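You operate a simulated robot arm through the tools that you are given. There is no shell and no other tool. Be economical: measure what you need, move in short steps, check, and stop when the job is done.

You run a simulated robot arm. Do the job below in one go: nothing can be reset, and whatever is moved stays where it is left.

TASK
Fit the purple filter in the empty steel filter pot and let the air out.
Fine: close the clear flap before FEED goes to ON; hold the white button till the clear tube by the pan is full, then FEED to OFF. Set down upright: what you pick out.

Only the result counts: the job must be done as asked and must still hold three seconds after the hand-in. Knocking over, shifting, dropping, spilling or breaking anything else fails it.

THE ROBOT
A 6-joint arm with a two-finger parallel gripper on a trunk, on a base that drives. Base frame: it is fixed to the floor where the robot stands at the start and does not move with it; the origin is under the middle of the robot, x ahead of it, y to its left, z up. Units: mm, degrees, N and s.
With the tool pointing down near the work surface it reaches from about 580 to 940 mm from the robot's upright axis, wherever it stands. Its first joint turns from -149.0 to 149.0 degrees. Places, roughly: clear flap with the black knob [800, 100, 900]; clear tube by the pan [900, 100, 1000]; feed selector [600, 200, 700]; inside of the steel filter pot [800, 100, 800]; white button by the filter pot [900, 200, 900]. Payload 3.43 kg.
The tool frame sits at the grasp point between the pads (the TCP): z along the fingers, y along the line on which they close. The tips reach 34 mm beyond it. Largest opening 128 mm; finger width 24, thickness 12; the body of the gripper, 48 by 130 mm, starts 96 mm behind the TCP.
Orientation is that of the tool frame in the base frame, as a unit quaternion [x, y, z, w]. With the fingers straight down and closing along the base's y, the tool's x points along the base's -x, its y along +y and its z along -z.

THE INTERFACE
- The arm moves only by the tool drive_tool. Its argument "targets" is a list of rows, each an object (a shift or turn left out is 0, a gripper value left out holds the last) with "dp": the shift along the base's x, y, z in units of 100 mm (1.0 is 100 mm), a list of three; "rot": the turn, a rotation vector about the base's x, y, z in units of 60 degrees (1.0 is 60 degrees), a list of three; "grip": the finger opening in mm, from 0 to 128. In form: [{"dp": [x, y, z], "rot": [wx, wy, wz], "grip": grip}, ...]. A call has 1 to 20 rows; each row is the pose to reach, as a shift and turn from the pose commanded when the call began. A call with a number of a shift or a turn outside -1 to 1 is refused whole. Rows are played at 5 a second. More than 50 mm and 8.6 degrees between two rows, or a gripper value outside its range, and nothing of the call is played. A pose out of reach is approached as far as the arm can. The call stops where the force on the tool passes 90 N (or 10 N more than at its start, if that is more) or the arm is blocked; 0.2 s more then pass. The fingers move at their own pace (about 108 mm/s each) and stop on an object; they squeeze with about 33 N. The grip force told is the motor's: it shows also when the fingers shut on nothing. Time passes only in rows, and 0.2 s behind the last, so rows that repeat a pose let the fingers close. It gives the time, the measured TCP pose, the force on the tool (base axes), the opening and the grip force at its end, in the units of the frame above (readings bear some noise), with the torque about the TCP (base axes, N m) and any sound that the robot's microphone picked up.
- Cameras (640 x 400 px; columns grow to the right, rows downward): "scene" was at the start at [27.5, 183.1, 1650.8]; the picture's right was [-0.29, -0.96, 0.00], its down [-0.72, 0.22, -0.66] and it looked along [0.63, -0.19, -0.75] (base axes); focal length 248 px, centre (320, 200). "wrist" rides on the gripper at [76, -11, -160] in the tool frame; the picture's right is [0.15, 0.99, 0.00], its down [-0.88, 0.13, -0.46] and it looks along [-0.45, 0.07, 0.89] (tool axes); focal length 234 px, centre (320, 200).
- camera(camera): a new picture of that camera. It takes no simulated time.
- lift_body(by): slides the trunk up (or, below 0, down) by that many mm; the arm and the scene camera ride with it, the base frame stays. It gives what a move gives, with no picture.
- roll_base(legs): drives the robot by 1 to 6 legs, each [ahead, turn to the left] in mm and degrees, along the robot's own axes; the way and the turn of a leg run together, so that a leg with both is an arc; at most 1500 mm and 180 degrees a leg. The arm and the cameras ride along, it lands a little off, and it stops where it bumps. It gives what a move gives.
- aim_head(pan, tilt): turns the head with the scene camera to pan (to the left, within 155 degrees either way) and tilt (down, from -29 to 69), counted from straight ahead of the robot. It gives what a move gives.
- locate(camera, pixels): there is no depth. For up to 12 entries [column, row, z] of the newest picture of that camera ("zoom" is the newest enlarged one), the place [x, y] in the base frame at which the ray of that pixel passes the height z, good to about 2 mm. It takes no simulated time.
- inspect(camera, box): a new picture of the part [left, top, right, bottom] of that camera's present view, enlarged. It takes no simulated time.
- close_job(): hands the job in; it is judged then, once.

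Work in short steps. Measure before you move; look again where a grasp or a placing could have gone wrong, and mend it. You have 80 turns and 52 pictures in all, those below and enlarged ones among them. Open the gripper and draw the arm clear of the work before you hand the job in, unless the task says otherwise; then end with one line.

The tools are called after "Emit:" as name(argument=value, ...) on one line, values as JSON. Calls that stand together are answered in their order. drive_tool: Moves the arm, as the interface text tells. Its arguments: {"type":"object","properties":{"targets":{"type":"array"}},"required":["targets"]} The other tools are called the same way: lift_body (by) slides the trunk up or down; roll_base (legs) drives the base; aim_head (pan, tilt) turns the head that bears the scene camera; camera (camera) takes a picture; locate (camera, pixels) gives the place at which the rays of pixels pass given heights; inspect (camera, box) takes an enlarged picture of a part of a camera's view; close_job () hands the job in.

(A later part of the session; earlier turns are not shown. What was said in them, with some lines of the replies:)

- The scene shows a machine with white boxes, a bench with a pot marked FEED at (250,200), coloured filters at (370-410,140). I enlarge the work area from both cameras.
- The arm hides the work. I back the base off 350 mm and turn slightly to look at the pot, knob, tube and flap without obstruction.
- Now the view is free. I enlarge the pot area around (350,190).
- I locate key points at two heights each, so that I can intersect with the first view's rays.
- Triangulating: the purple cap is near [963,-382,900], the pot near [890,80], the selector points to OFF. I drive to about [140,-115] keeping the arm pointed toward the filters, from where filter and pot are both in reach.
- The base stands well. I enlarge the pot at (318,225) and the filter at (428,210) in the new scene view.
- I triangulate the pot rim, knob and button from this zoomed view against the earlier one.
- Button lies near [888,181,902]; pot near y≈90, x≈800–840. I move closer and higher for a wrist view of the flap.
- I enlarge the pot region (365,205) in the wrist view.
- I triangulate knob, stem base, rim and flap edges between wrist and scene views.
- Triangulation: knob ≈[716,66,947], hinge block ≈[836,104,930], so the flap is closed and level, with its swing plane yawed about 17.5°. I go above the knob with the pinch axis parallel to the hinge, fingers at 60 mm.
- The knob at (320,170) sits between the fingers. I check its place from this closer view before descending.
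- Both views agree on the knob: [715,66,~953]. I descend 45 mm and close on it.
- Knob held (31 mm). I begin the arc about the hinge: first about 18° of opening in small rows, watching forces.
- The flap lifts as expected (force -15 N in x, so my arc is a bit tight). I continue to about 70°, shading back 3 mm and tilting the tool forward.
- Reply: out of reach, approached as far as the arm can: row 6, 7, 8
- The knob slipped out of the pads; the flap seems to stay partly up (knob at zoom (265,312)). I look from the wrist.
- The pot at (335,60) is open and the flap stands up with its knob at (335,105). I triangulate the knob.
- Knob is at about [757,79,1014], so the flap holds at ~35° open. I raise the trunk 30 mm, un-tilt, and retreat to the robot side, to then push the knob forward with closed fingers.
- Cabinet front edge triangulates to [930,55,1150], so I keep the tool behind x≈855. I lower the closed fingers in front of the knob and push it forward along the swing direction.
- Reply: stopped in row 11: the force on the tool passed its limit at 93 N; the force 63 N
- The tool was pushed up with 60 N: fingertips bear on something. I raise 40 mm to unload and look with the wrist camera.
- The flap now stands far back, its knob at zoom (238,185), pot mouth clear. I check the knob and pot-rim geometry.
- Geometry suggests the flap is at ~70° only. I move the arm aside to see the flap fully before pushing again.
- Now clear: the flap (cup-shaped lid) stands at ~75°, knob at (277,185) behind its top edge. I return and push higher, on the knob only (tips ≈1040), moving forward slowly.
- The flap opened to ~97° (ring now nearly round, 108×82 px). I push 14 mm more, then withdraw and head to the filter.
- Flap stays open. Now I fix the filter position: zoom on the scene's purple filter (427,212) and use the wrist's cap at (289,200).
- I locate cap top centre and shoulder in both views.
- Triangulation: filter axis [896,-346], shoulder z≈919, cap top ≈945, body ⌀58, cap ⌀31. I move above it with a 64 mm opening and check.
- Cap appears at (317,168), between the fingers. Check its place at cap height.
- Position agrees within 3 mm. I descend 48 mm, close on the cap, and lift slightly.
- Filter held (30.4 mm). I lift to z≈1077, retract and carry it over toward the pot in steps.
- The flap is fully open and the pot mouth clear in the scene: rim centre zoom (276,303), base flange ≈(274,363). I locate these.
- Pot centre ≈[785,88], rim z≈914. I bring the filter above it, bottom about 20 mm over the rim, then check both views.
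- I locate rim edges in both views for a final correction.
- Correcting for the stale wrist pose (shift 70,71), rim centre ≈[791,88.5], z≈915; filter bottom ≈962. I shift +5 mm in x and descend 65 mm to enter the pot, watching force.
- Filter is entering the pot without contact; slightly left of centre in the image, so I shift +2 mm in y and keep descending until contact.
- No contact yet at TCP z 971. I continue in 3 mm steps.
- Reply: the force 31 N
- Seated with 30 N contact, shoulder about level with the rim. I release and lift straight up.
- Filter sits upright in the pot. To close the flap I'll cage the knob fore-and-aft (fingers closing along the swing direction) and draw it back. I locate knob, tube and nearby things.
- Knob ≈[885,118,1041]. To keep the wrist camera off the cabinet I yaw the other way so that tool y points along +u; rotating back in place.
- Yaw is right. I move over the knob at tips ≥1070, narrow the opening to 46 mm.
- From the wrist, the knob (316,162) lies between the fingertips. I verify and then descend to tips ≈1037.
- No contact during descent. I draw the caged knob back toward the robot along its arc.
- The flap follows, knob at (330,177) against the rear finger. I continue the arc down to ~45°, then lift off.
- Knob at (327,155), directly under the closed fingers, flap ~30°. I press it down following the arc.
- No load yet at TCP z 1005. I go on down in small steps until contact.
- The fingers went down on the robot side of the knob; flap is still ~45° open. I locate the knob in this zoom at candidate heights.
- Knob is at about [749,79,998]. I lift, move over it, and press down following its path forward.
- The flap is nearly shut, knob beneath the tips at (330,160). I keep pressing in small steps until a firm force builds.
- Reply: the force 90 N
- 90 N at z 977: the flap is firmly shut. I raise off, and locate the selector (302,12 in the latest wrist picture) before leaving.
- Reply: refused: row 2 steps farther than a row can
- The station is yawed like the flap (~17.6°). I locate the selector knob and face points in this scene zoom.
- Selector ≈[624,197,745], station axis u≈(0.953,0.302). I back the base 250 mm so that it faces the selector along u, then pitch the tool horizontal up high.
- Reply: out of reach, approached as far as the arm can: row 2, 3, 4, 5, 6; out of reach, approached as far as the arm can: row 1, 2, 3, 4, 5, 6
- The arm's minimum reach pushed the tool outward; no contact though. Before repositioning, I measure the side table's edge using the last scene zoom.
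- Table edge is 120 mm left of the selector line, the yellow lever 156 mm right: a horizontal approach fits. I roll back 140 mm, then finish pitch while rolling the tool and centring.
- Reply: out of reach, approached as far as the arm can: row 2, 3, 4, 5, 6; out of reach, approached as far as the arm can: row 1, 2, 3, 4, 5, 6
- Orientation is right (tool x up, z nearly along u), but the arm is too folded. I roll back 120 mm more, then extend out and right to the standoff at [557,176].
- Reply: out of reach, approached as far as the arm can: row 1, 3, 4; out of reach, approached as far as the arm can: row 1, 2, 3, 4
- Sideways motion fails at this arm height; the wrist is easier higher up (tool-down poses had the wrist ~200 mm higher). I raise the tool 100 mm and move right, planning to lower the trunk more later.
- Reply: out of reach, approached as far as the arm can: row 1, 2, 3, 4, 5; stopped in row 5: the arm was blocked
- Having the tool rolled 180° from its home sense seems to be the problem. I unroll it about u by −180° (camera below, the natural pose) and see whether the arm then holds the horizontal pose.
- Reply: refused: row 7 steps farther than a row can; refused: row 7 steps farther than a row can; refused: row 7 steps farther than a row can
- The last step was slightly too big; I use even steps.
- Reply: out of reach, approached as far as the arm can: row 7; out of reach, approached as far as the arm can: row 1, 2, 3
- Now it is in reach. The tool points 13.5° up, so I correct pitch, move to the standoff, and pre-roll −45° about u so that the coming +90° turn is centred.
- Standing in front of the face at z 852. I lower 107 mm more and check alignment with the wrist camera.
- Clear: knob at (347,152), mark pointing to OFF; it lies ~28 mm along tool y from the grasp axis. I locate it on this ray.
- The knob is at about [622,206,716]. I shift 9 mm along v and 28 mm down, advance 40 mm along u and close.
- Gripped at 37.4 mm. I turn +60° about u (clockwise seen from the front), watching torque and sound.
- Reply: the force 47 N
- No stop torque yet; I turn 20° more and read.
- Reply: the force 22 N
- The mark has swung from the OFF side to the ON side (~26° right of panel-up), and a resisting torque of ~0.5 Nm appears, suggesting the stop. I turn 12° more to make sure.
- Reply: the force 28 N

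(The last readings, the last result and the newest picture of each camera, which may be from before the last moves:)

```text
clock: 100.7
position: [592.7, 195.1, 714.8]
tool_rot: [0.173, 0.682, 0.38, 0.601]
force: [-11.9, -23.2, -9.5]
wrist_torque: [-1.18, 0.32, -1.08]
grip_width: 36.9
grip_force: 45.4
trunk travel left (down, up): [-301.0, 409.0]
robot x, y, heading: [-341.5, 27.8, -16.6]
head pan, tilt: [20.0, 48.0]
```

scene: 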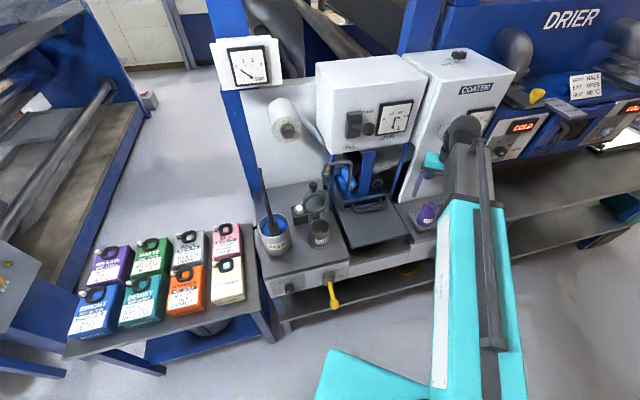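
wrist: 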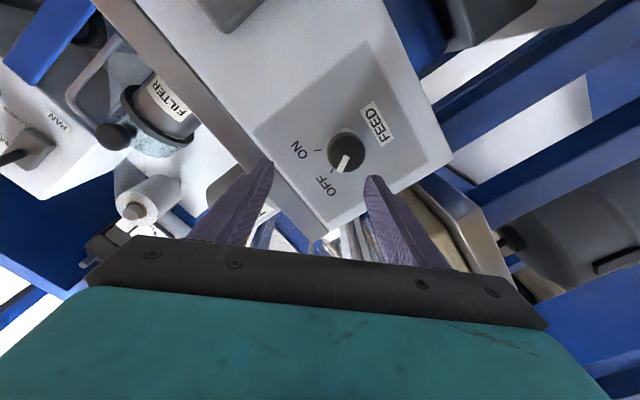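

Torque now −1 Nm about the knob axis: the selector is at its ON stop. I release, retreat along −u, unroll the tool and raise the trunk.

Emit:
drive_tool(targets=[{"grip": 80}, {"grip": 80}, {"dp": [-0.3, -0.095, 0], "grip": 80}, {"dp": [-0.6, -0.19, 0]}, {"dp": [-0.95, -0.3, 0]}])

Emit:
lift_body(by=407)

Emit:
drive_tool(targets=[{"rot": [-0.119, -0.038, 0], "grip": 0}, {"rot": [-0.238, -0.076, 0]}, {"rot": [-0.357, -0.113, 0]}, {"rot": [-0.477, -0.151, 0]}, {"rot": [-0.596, -0.189, 0]}, {"rot": [-0.73, -0.231, 0]}])

Emit:
drive_tool(targets=[{"rot": [-0.038, 0.119, 0]}, {"rot": [-0.076, 0.238, 0]}, {"rot": [-0.113, 0.357, 0]}, {"rot": [-0.151, 0.477, 0]}, {"rot": [-0.189, 0.596, 0]}, {"rot": [-0.2265, 0.715, 0]}])

Emit:
drive_tool(targets=[{"rot": [-0.038, 0.119, 0]}, {"rot": [-0.076, 0.238, 0]}, {"rot": [-0.113, 0.357, 0]}, {"rot": [-0.151, 0.477, 0]}, {"rot": [-0.189, 0.596, 0]}, {"rot": [-0.2265, 0.715, 0]}])

```text
clock: 101.9
position: [498.2, 168.9, 715.6]
tool_rot: [0.168, 0.68, 0.384, 0.602]
force: [-0.6, 0.2, -0.3]
wrist_torque: [0.0, -0.02, -0.01]
grip_width: 79.8
grip_force: 0.0
trunk travel left (down, up): [-301.0, 409.0]
robot x, y, heading: [-343.1, 27.4, -16.9]
head pan, tilt: [20.0, 48.0]
```

```text
refused: 407 is not a number from -400 to 400
```

```text
clock: 103.3
position: [497.4, 168.0, 716.6]
tool_rot: [-0.114, 0.698, 0.118, 0.697]
force: [0.0, 0.2, 0.8]
wrist_torque: [-0.02, -0.01, 0.03]
grip_width: 0.0
grip_force: 33.0
trunk travel left (down, up): [-301.0, 409.0]
robot x, y, heading: [-340.2, 29.4, -16.6]
head pan, tilt: [20.0, 48.0]
```

```text
clock: 104.7
position: [500.9, 146.8, 710.5]
tool_rot: [-0.15, 0.908, 0.093, 0.379]
force: [0.1, 0.0, -0.2]
wrist_torque: [0.03, 0.01, 0.0]
grip_width: 0.1
grip_force: 33.5
out of reach, approached as far as the arm can: row 2, 5, 6
trunk travel left (down, up): [-301.0, 409.0]
robot x, y, heading: [-339.8, 29.1, -16.8]
head pan, tilt: [20.0, 48.0]
```

```text
clock: 106.1
position: [498.8, 147.9, 717.9]
tool_rot: [-0.147, 0.979, 0.139, 0.0]
force: [0.5, 0.3, 0.8]
wrist_torque: [0.02, 0.0, -0.01]
grip_width: 0.0
grip_force: 33.1
out of reach, approached as far as the arm can: row 1, 2, 3, 4, 5, 6
trunk travel left (down, up): [-301.0, 409.0]
robot x, y, heading: [-339.9, 24.4, -16.6]
head pan, tilt: [20.0, 48.0]
```

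The lift was refused (limit 400); I raise 400 now, then straighten the tool and draw it in.

Emit:
lift_body(by=400)

Emit:
drive_tool(targets=[{"dp": [-0.3, -0.05, 0], "rot": [-0.125, -0.04, 0]}, {"dp": [-0.6, -0.1, 0], "rot": [-0.25, -0.08, 0]}, {"dp": [-0.95, -0.15, 0], "rot": [-0.25, -0.08, 0]}])

Emit:
drive_tool(targets=[{"dp": [-0.35, -0.1, 0]}, {"dp": [-0.7, -0.2, 0]}, {"dp": [-0.9, -0.3, 0]}])

```text
clock: 109.9
position: [498.2, 147.2, 1118.1]
tool_rot: [-0.147, 0.979, 0.139, 0.001]
force: [-0.2, -0.6, -0.4]
wrist_torque: [0.01, -0.04, -0.01]
grip_width: 0.0
grip_force: 33.2
trunk travel left (down, up): [-701.0, 9.0]
robot x, y, heading: [-343.3, 30.5, -16.7]
head pan, tilt: [20.0, 48.0]
```

```text
clock: 110.7
position: [400.5, 123.3, 1125.6]
tool_rot: [-0.153, 0.978, 0.136, 0.03]
force: [0.5, -1.0, 0.2]
wrist_torque: [-0.02, -0.01, 0.01]
grip_width: 0.3
grip_force: 32.7
out of reach, approached as far as the arm can: row 1, 2, 3
trunk travel left (down, up): [-701.0, 9.0]
robot x, y, heading: [-344.4, 30.0, -16.4]
head pan, tilt: [20.0, 48.0]
```

```text
clock: 111.5
position: [311.6, 96.5, 1124.9]
tool_rot: [-0.154, 0.978, 0.136, 0.03]
force: [0.2, 0.5, 1.1]
wrist_torque: [0.02, 0.0, 0.01]
grip_width: 0.1
grip_force: 32.5
trunk travel left (down, up): [-701.0, 9.0]
robot x, y, heading: [-343.4, 28.4, -16.9]
head pan, tilt: [20.0, 48.0]
```

Emit:
drive_tool(targets=[{"dp": [0, 0, -0.3], "rot": [-0.125, -0.04, 0]}, {"dp": [0, 0, -0.5], "rot": [-0.25, -0.08, 0]}])

Emit:
roll_base(legs=[[470, 0]])

```text
clock: 112.1
position: [313.6, 85.5, 1089.0]
tool_rot: [-0.163, 0.976, 0.132, 0.057]
force: [-0.7, -0.5, 0.2]
wrist_torque: [-0.01, 0.01, -0.01]
grip_width: 0.2
grip_force: 32.5
out of reach, approached as far as the arm can: row 1, 2
trunk travel left (down, up): [-701.0, 9.0]
robot x, y, heading: [-345.2, 25.5, -16.7]
head pan, tilt: [20.0, 48.0]
```

```text
clock: 115.3
position: [770.4, -57.4, 1088.2]
tool_rot: [-0.159, 0.977, 0.133, 0.057]
force: [0.7, 0.2, -0.1]
wrist_torque: [-0.01, 0.03, 0.0]
grip_width: 0.0
grip_force: 32.7
trunk travel left (down, up): [-701.0, 9.0]
robot x, y, heading: [111.8, -113.8, -17.3]
head pan, tilt: [20.0, 48.0]
```

Base is in place at (112,−114). The tool still leans ~15° sideways; I retry straightening while moving toward the button.

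Emit:
drive_tool(targets=[{"dp": [0.1, 0.35, 0], "rot": [-0.1, -0.03, 0]}, {"dp": [0.2, 0.7, 0], "rot": [-0.2, -0.06, 0]}, {"dp": [0.3, 1.0, 0], "rot": [-0.25, -0.08, 0]}])

Emit:
drive_tool(targets=[{"dp": [0.1, 0.3, 0]}, {"dp": [0.2, 0.6, 0]}, {"dp": [0.3, 0.9, 0]}])

```text
clock: 116.1
position: [797.2, 47.3, 1099.4]
tool_rot: [-0.157, 0.975, 0.14, 0.071]
force: [-0.1, 0.8, 0.5]
wrist_torque: [-0.01, 0.01, -0.01]
grip_width: 0.0
grip_force: 33.1
out of reach, approached as far as the arm can: row 1, 2, 3
trunk travel left (down, up): [-701.0, 9.0]
robot x, y, heading: [113.3, -107.9, -17.2]
head pan, tilt: [20.0, 48.0]
```

```text
clock: 116.9
position: [837.9, 96.2, 1084.1]
tool_rot: [-0.18, 0.97, 0.144, 0.073]
force: [-0.3, 1.0, -0.2]
wrist_torque: [-0.05, 0.02, 0.0]
grip_width: 0.0
grip_force: 33.4
out of reach, approached as far as the arm can: row 1, 2, 3
trunk travel left (down, up): [-701.0, 9.0]
robot x, y, heading: [111.4, -107.7, -17.2]
head pan, tilt: [20.0, 48.0]
```

A wrist joint sits at its limit in this arm configuration, so a plumb tool isn't available; but leaning the tool forward (body toward the robot) keeps it off the cabinet. I pitch the tool 30° forward here and see if it's in reach.

Emit:
drive_tool(targets=[{"rot": [0.034, -0.12, 0]}, {"rot": [0.068, -0.24, 0]}, {"rot": [0.1, -0.36, 0]}, {"rot": [0.135, -0.48, 0]}, {"rot": [0.135, -0.48, 0]}])

```text
clock: 118.1
position: [837.8, 96.4, 1086.4]
tool_rot: [-0.181, 0.914, 0.165, 0.323]
force: [-1.2, -0.2, -0.2]
wrist_torque: [0.01, -0.01, 0.03]
grip_width: 0.0
grip_force: 32.6
trunk travel left (down, up): [-701.0, 9.0]
robot x, y, heading: [118.4, -107.1, -17.2]
head pan, tilt: [20.0, 48.0]
```

In reach. Tip lies at TCP+(18,14,−25). I move over the button to TCP ≈[878,171] and lower to about 970.

Emit:
drive_tool(targets=[{"dp": [0.15, 0.3, 0]}, {"dp": [0.3, 0.6, 0]}, {"dp": [0.4, 0.75, 0]}, {"dp": [0.4, 0.75, -0.3]}, {"dp": [0.4, 0.75, -0.6]}, {"dp": [0.4, 0.75, -0.95]}])

```text
clock: 119.5
position: [879.6, 171.3, 991.1]
tool_rot: [-0.182, 0.914, 0.165, 0.322]
force: [0.5, 1.1, 0.2]
wrist_torque: [0.01, 0.02, -0.01]
grip_width: 0.1
grip_force: 33.5
trunk travel left (down, up): [-701.0, 9.0]
robot x, y, heading: [113.0, -107.0, -17.2]
head pan, tilt: [20.0, 48.0]
```

Control is good here. I descend to 945 and then in small steps for contact with the button.

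Emit:
drive_tool(targets=[{"dp": [0, 0, -0.2]}, {"dp": [0, 0, -0.4]}, {"dp": [0, 0, -0.48]}, {"dp": [0, 0, -0.52]}, {"dp": [0, 0, -0.56]}, {"dp": [0, 0, -0.6]}])

```text
clock: 120.9
position: [878.7, 169.7, 932.5]
tool_rot: [-0.18, 0.915, 0.164, 0.322]
force: [0.7, 0.0, 0.1]
wrist_torque: [0.02, -0.01, 0.01]
grip_width: 0.0
grip_force: 32.7
trunk travel left (down, up): [-701.0, 9.0]
robot x, y, heading: [112.1, -111.5, -17.1]
head pan, tilt: [20.0, 48.0]
5 turns are left
```

Few turns remain, so I press down till contact, hold for about 6 s, and look at the tube.

Emit:
drive_tool(targets=[{"dp": [0, 0, -0.03]}, {"dp": [0, 0, -0.06]}, {"dp": [0, 0, -0.09]}, {"dp": [0, 0, -0.12]}, {"dp": [0, 0, -0.15]}, {"dp": [0, 0, -0.18]}, {"dp": [0, 0, -0.2]}, {"dp": [0, 0, -0.2]}])

Emit:
drive_tool(targets=[{}, {}, {}, {}, {}, {}, {}, {}, {}, {}, {}, {}, {}, {}, {}, {}, {}, {}, {}, {}])

Emit:
inspect(camera="scene", box=[270, 110, 400, 240])

```text
clock: 122.7
position: [877.8, 169.7, 920.8]
tool_rot: [-0.179, 0.912, 0.165, 0.33]
force: [2.3, 1.0, 51.6]
wrist_torque: [0.41, -0.69, 0.01]
grip_width: 0.0
grip_force: 32.8
trunk travel left (down, up): [-701.0, 9.0]
robot x, y, heading: [115.9, -109.4, -17.1]
head pan, tilt: [20.0, 48.0]
heard: click
```

```text
clock: 126.9
position: [879.0, 169.7, 920.9]
tool_rot: [-0.179, 0.912, 0.165, 0.33]
force: [0.8, 2.3, 52.3]
wrist_torque: [0.46, -0.66, 0.05]
grip_width: 0.0
grip_force: 32.9
trunk travel left (down, up): [-701.0, 9.0]
robot x, y, heading: [111.2, -112.9, -17.3]
head pan, tilt: [20.0, 48.0]
```

```text
3.08 times, centred on (335, 175) of scene
4 turns are left
```

zoom: 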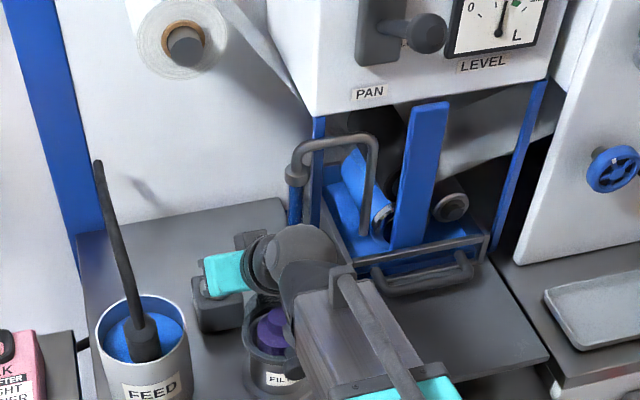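

Click heard and the tube at (295,185–225) shows blue to the top: full. I release the button, withdraw, back the base to the selector spot, and orient the tool horizontally in front of the selector (still high up).

Emit:
drive_tool(targets=[{"dp": [0, 0, 0.3]}, {"dp": [0, 0, 0.65]}, {"dp": [0, 0, 0.98]}])

Emit:
drive_tool(targets=[{"dp": [-0.1, -0.2, 0.3]}, {"dp": [-0.2, -0.4, 0.5]}, {"dp": [-0.3, -0.6, 0.7]}, {"dp": [-0.4, -0.75, 0.75]}])

Emit:
roll_base(legs=[[-475, 0]])

Emit:
drive_tool(targets=[{"dp": [0.2, -0.05, 0.1], "rot": [0.023, -0.115, -0.028]}, {"dp": [0.4, -0.1, 0.2], "rot": [0.046, -0.231, -0.056]}, {"dp": [0.6, -0.2, 0.3], "rot": [0.069, -0.346, -0.084]}, {"dp": [0.75, -0.3, 0.4], "rot": [0.093, -0.462, -0.112]}, {"dp": [0.85, -0.4, 0.5], "rot": [0.116, -0.577, -0.14]}, {"dp": [0.92, -0.5, 0.6], "rot": [0.139, -0.693, -0.168]}, {"dp": [1.0, -0.6, 0.65], "rot": [0.162, -0.808, -0.1955]}])

Emit:
drive_tool(targets=[{"dp": [0.2, 0, 0], "rot": [0.119, 0.038, 0], "grip": 80}, {"dp": [0.43, 0, 0], "rot": [0.238, 0.076, 0]}, {"dp": [0.43, 0, 0], "rot": [0.357, 0.113, 0]}, {"dp": [0.43, 0, 0], "rot": [0.477, 0.151, 0]}, {"dp": [0.43, 0, 0], "rot": [0.596, 0.189, 0]}, {"dp": [0.43, 0, 0], "rot": [0.715, 0.2265, 0]}])

```text
clock: 127.7
position: [877.8, 170.5, 1009.8]
tool_rot: [-0.181, 0.915, 0.165, 0.321]
force: [-1.2, -0.3, 0.1]
wrist_torque: [-0.03, 0.04, 0.02]
grip_width: 0.0
grip_force: 32.9
trunk travel left (down, up): [-701.0, 9.0]
robot x, y, heading: [117.5, -109.9, -17.3]
head pan, tilt: [20.0, 48.0]
```

```text
clock: 128.7
position: [838.9, 96.3, 1086.0]
tool_rot: [-0.182, 0.914, 0.166, 0.322]
force: [0.6, -0.3, -0.9]
wrist_torque: [-0.02, 0.02, 0.02]
grip_width: 0.2
grip_force: 32.9
trunk travel left (down, up): [-701.0, 9.0]
robot x, y, heading: [115.7, -108.0, -17.1]
head pan, tilt: [20.0, 48.0]
```

```text
clock: 131.8
position: [387.1, 236.6, 1085.9]
tool_rot: [-0.182, 0.915, 0.165, 0.321]
force: [-0.1, 0.4, 0.8]
wrist_torque: [0.0, 0.0, -0.04]
grip_width: 0.0
grip_force: 33.1
trunk travel left (down, up): [-701.0, 9.0]
robot x, y, heading: [-336.1, 26.3, -16.9]
head pan, tilt: [20.0, 48.0]
```

```text
clock: 133.4
position: [485.2, 183.8, 1149.2]
tool_rot: [-0.132, 0.714, 0.116, 0.677]
force: [0.9, -0.3, 1.0]
wrist_torque: [0.0, 0.14, 0.03]
grip_width: 0.0
grip_force: 33.3
out of reach, approached as far as the arm can: row 7
trunk travel left (down, up): [-701.0, 9.0]
robot x, y, heading: [-336.1, 31.4, -16.7]
head pan, tilt: [20.0, 48.0]
```

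```text
clock: 134.8
position: [527.6, 182.8, 1149.4]
tool_rot: [0.148, 0.692, 0.392, 0.588]
force: [-0.8, -0.1, 0.5]
wrist_torque: [-0.03, -0.02, 0.01]
grip_width: 79.9
grip_force: 0.1
trunk travel left (down, up): [-701.0, 9.0]
robot x, y, heading: [-337.0, 32.6, -17.1]
head pan, tilt: [20.0, 48.0]
3 turns are left
```

In place: [528,183,1149]. I lower the trunk to 716, straighten yaw 3°, approach, grip the selector, turn it −95° about u to OFF, and look.

Emit:
lift_body(by=-300)

Emit:
lift_body(by=-133)

Emit:
drive_tool(targets=[{"dp": [0.03, -0.063, 0], "rot": [0, 0, -0.05], "grip": 80}, {"dp": [0.25, 0.007, 0], "rot": [0, 0, -0.05]}, {"dp": [0.45, 0.07, 0], "rot": [0, 0, -0.05]}, {"dp": [0.6, 0.118, 0], "rot": [0, 0, -0.05]}, {"dp": [0.659, 0.136, 0], "rot": [0, 0, -0.05]}, {"dp": [0.659, 0.136, 0], "rot": [0, 0, -0.05], "grip": 15}, {"dp": [0.659, 0.136, 0], "rot": [0, 0, -0.05], "grip": 15}, {"dp": [0.659, 0.136, 0], "rot": [0, 0, -0.05], "grip": 15}, {"dp": [0.659, 0.136, 0], "rot": [0, 0, -0.05], "grip": 15}])

Emit:
drive_tool(targets=[{"rot": [-0.119, -0.038, 0]}, {"rot": [-0.238, -0.076, 0]}, {"rot": [-0.357, -0.113, 0]}, {"rot": [-0.477, -0.151, 0]}, {"rot": [-0.596, -0.189, 0]}, {"rot": [-0.715, -0.2265, 0]}, {"rot": [-0.834, -0.264, 0]}, {"rot": [-0.953, -0.302, 0]}])

Emit:
drive_tool(targets=[{"rot": [-0.1, -0.032, 0]}, {"rot": [-0.2, -0.063, 0]}, {"rot": [-0.3, -0.095, 0]}, {"rot": [-0.4, -0.127, 0]}, {"rot": [-0.5, -0.158, 0]}, {"rot": [-0.55, -0.174, 0]}])

Emit:
inspect(camera="wrist", box=[220, 70, 440, 220])

```text
clock: 137.8
position: [527.8, 183.2, 849.1]
tool_rot: [0.147, 0.692, 0.39, 0.589]
force: [0.8, 0.4, 0.7]
wrist_torque: [-0.02, -0.01, 0.0]
grip_width: 79.7
grip_force: 0.0
trunk travel left (down, up): [-401.0, 309.0]
robot x, y, heading: [-336.0, 30.4, -17.0]
head pan, tilt: [20.0, 48.0]
```

```text
clock: 139.4
position: [525.0, 183.6, 717.1]
tool_rot: [0.148, 0.692, 0.391, 0.589]
force: [0.2, 0.5, 0.4]
wrist_torque: [0.04, 0.04, 0.02]
grip_width: 79.9
grip_force: 0.1
trunk travel left (down, up): [-268.0, 442.0]
robot x, y, heading: [-335.5, 29.4, -16.9]
head pan, tilt: [20.0, 48.0]
```

```text
clock: 141.4
position: [594.4, 194.8, 714.1]
tool_rot: [0.166, 0.689, 0.374, 0.599]
force: [-0.4, -8.4, -8.8]
wrist_torque: [-0.23, 0.34, -0.67]
grip_width: 37.2
grip_force: 44.8
trunk travel left (down, up): [-268.0, 442.0]
robot x, y, heading: [-336.6, 31.8, -17.3]
head pan, tilt: [20.0, 48.0]
```

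```text
clock: 143.2
position: [594.7, 193.8, 714.4]
tool_rot: [-0.197, 0.686, 0.021, 0.7]
force: [-17.4, -20.8, -25.4]
wrist_torque: [-0.01, 0.0, -0.04]
grip_width: 36.7
grip_force: 45.1
trunk travel left (down, up): [-268.0, 442.0]
robot x, y, heading: [-333.9, 28.2, -17.0]
head pan, tilt: [20.0, 48.0]
```

```text
clock: 144.6
position: [594.1, 197.3, 717.7]
tool_rot: [-0.39, 0.595, -0.19, 0.676]
force: [11.4, -0.8, 5.9]
wrist_torque: [1.04, -0.11, -0.38]
grip_width: 37.3
grip_force: 45.0
trunk travel left (down, up): [-268.0, 442.0]
robot x, y, heading: [-338.3, 30.3, -16.8]
head pan, tilt: [20.0, 48.0]
```

```text
2.67 times, centred on (330, 145) of wrist
2 turns are left
```

zoom: 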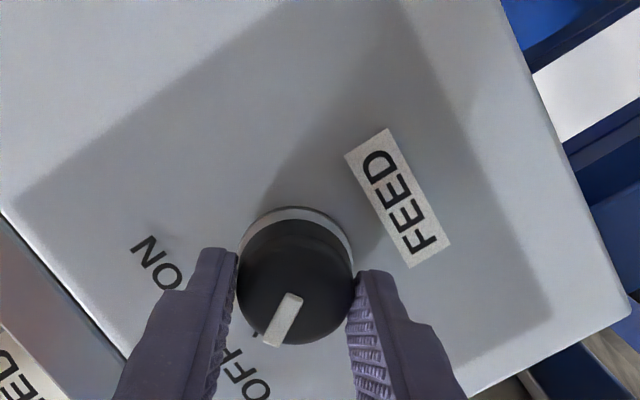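

The mark points to OFF and the +1 Nm torque shows the stop. I release and draw the arm clear.

Emit:
drive_tool(targets=[{"grip": 80}, {"grip": 80}, {"grip": 80}, {"dp": [-0.3, -0.095, 0], "grip": 80}, {"dp": [-0.6, -0.19, 0]}, {"dp": [-0.95, -0.3, 0]}])

Emit:
roll_base(legs=[[-100, 0]])

```text
clock: 146.0
position: [497.7, 167.6, 717.0]
tool_rot: [-0.39, 0.596, -0.192, 0.675]
force: [-0.3, -0.2, 0.1]
wrist_torque: [-0.01, -0.01, -0.02]
grip_width: 79.8
grip_force: 0.0
trunk travel left (down, up): [-268.0, 442.0]
robot x, y, heading: [-332.7, 28.0, -17.0]
head pan, tilt: [20.0, 48.0]
```

```text
clock: 147.2
position: [403.5, 196.9, 715.8]
tool_rot: [-0.389, 0.597, -0.192, 0.675]
force: [0.2, 0.5, -1.1]
wrist_torque: [0.03, 0.01, 0.0]
grip_width: 79.9
grip_force: 0.0
trunk travel left (down, up): [-268.0, 442.0]
robot x, y, heading: [-432.2, 57.2, -16.9]
head pan, tilt: [20.0, 48.0]
1 turns are left
```

The gripper is open and clear of the work, the selector is at OFF, the flap is shut and the tube is filled. I hand the job in.

Emit:
close_job()

```text
The job is handed in.
```

The job is handed in: the purple filter sits upright in the steel pot, the clear flap was shut before FEED went ON, and the white button was held until the tube by the pan looked full in the last picture of it. FEED is back at OFF, and the gripper is open and clear of the work.
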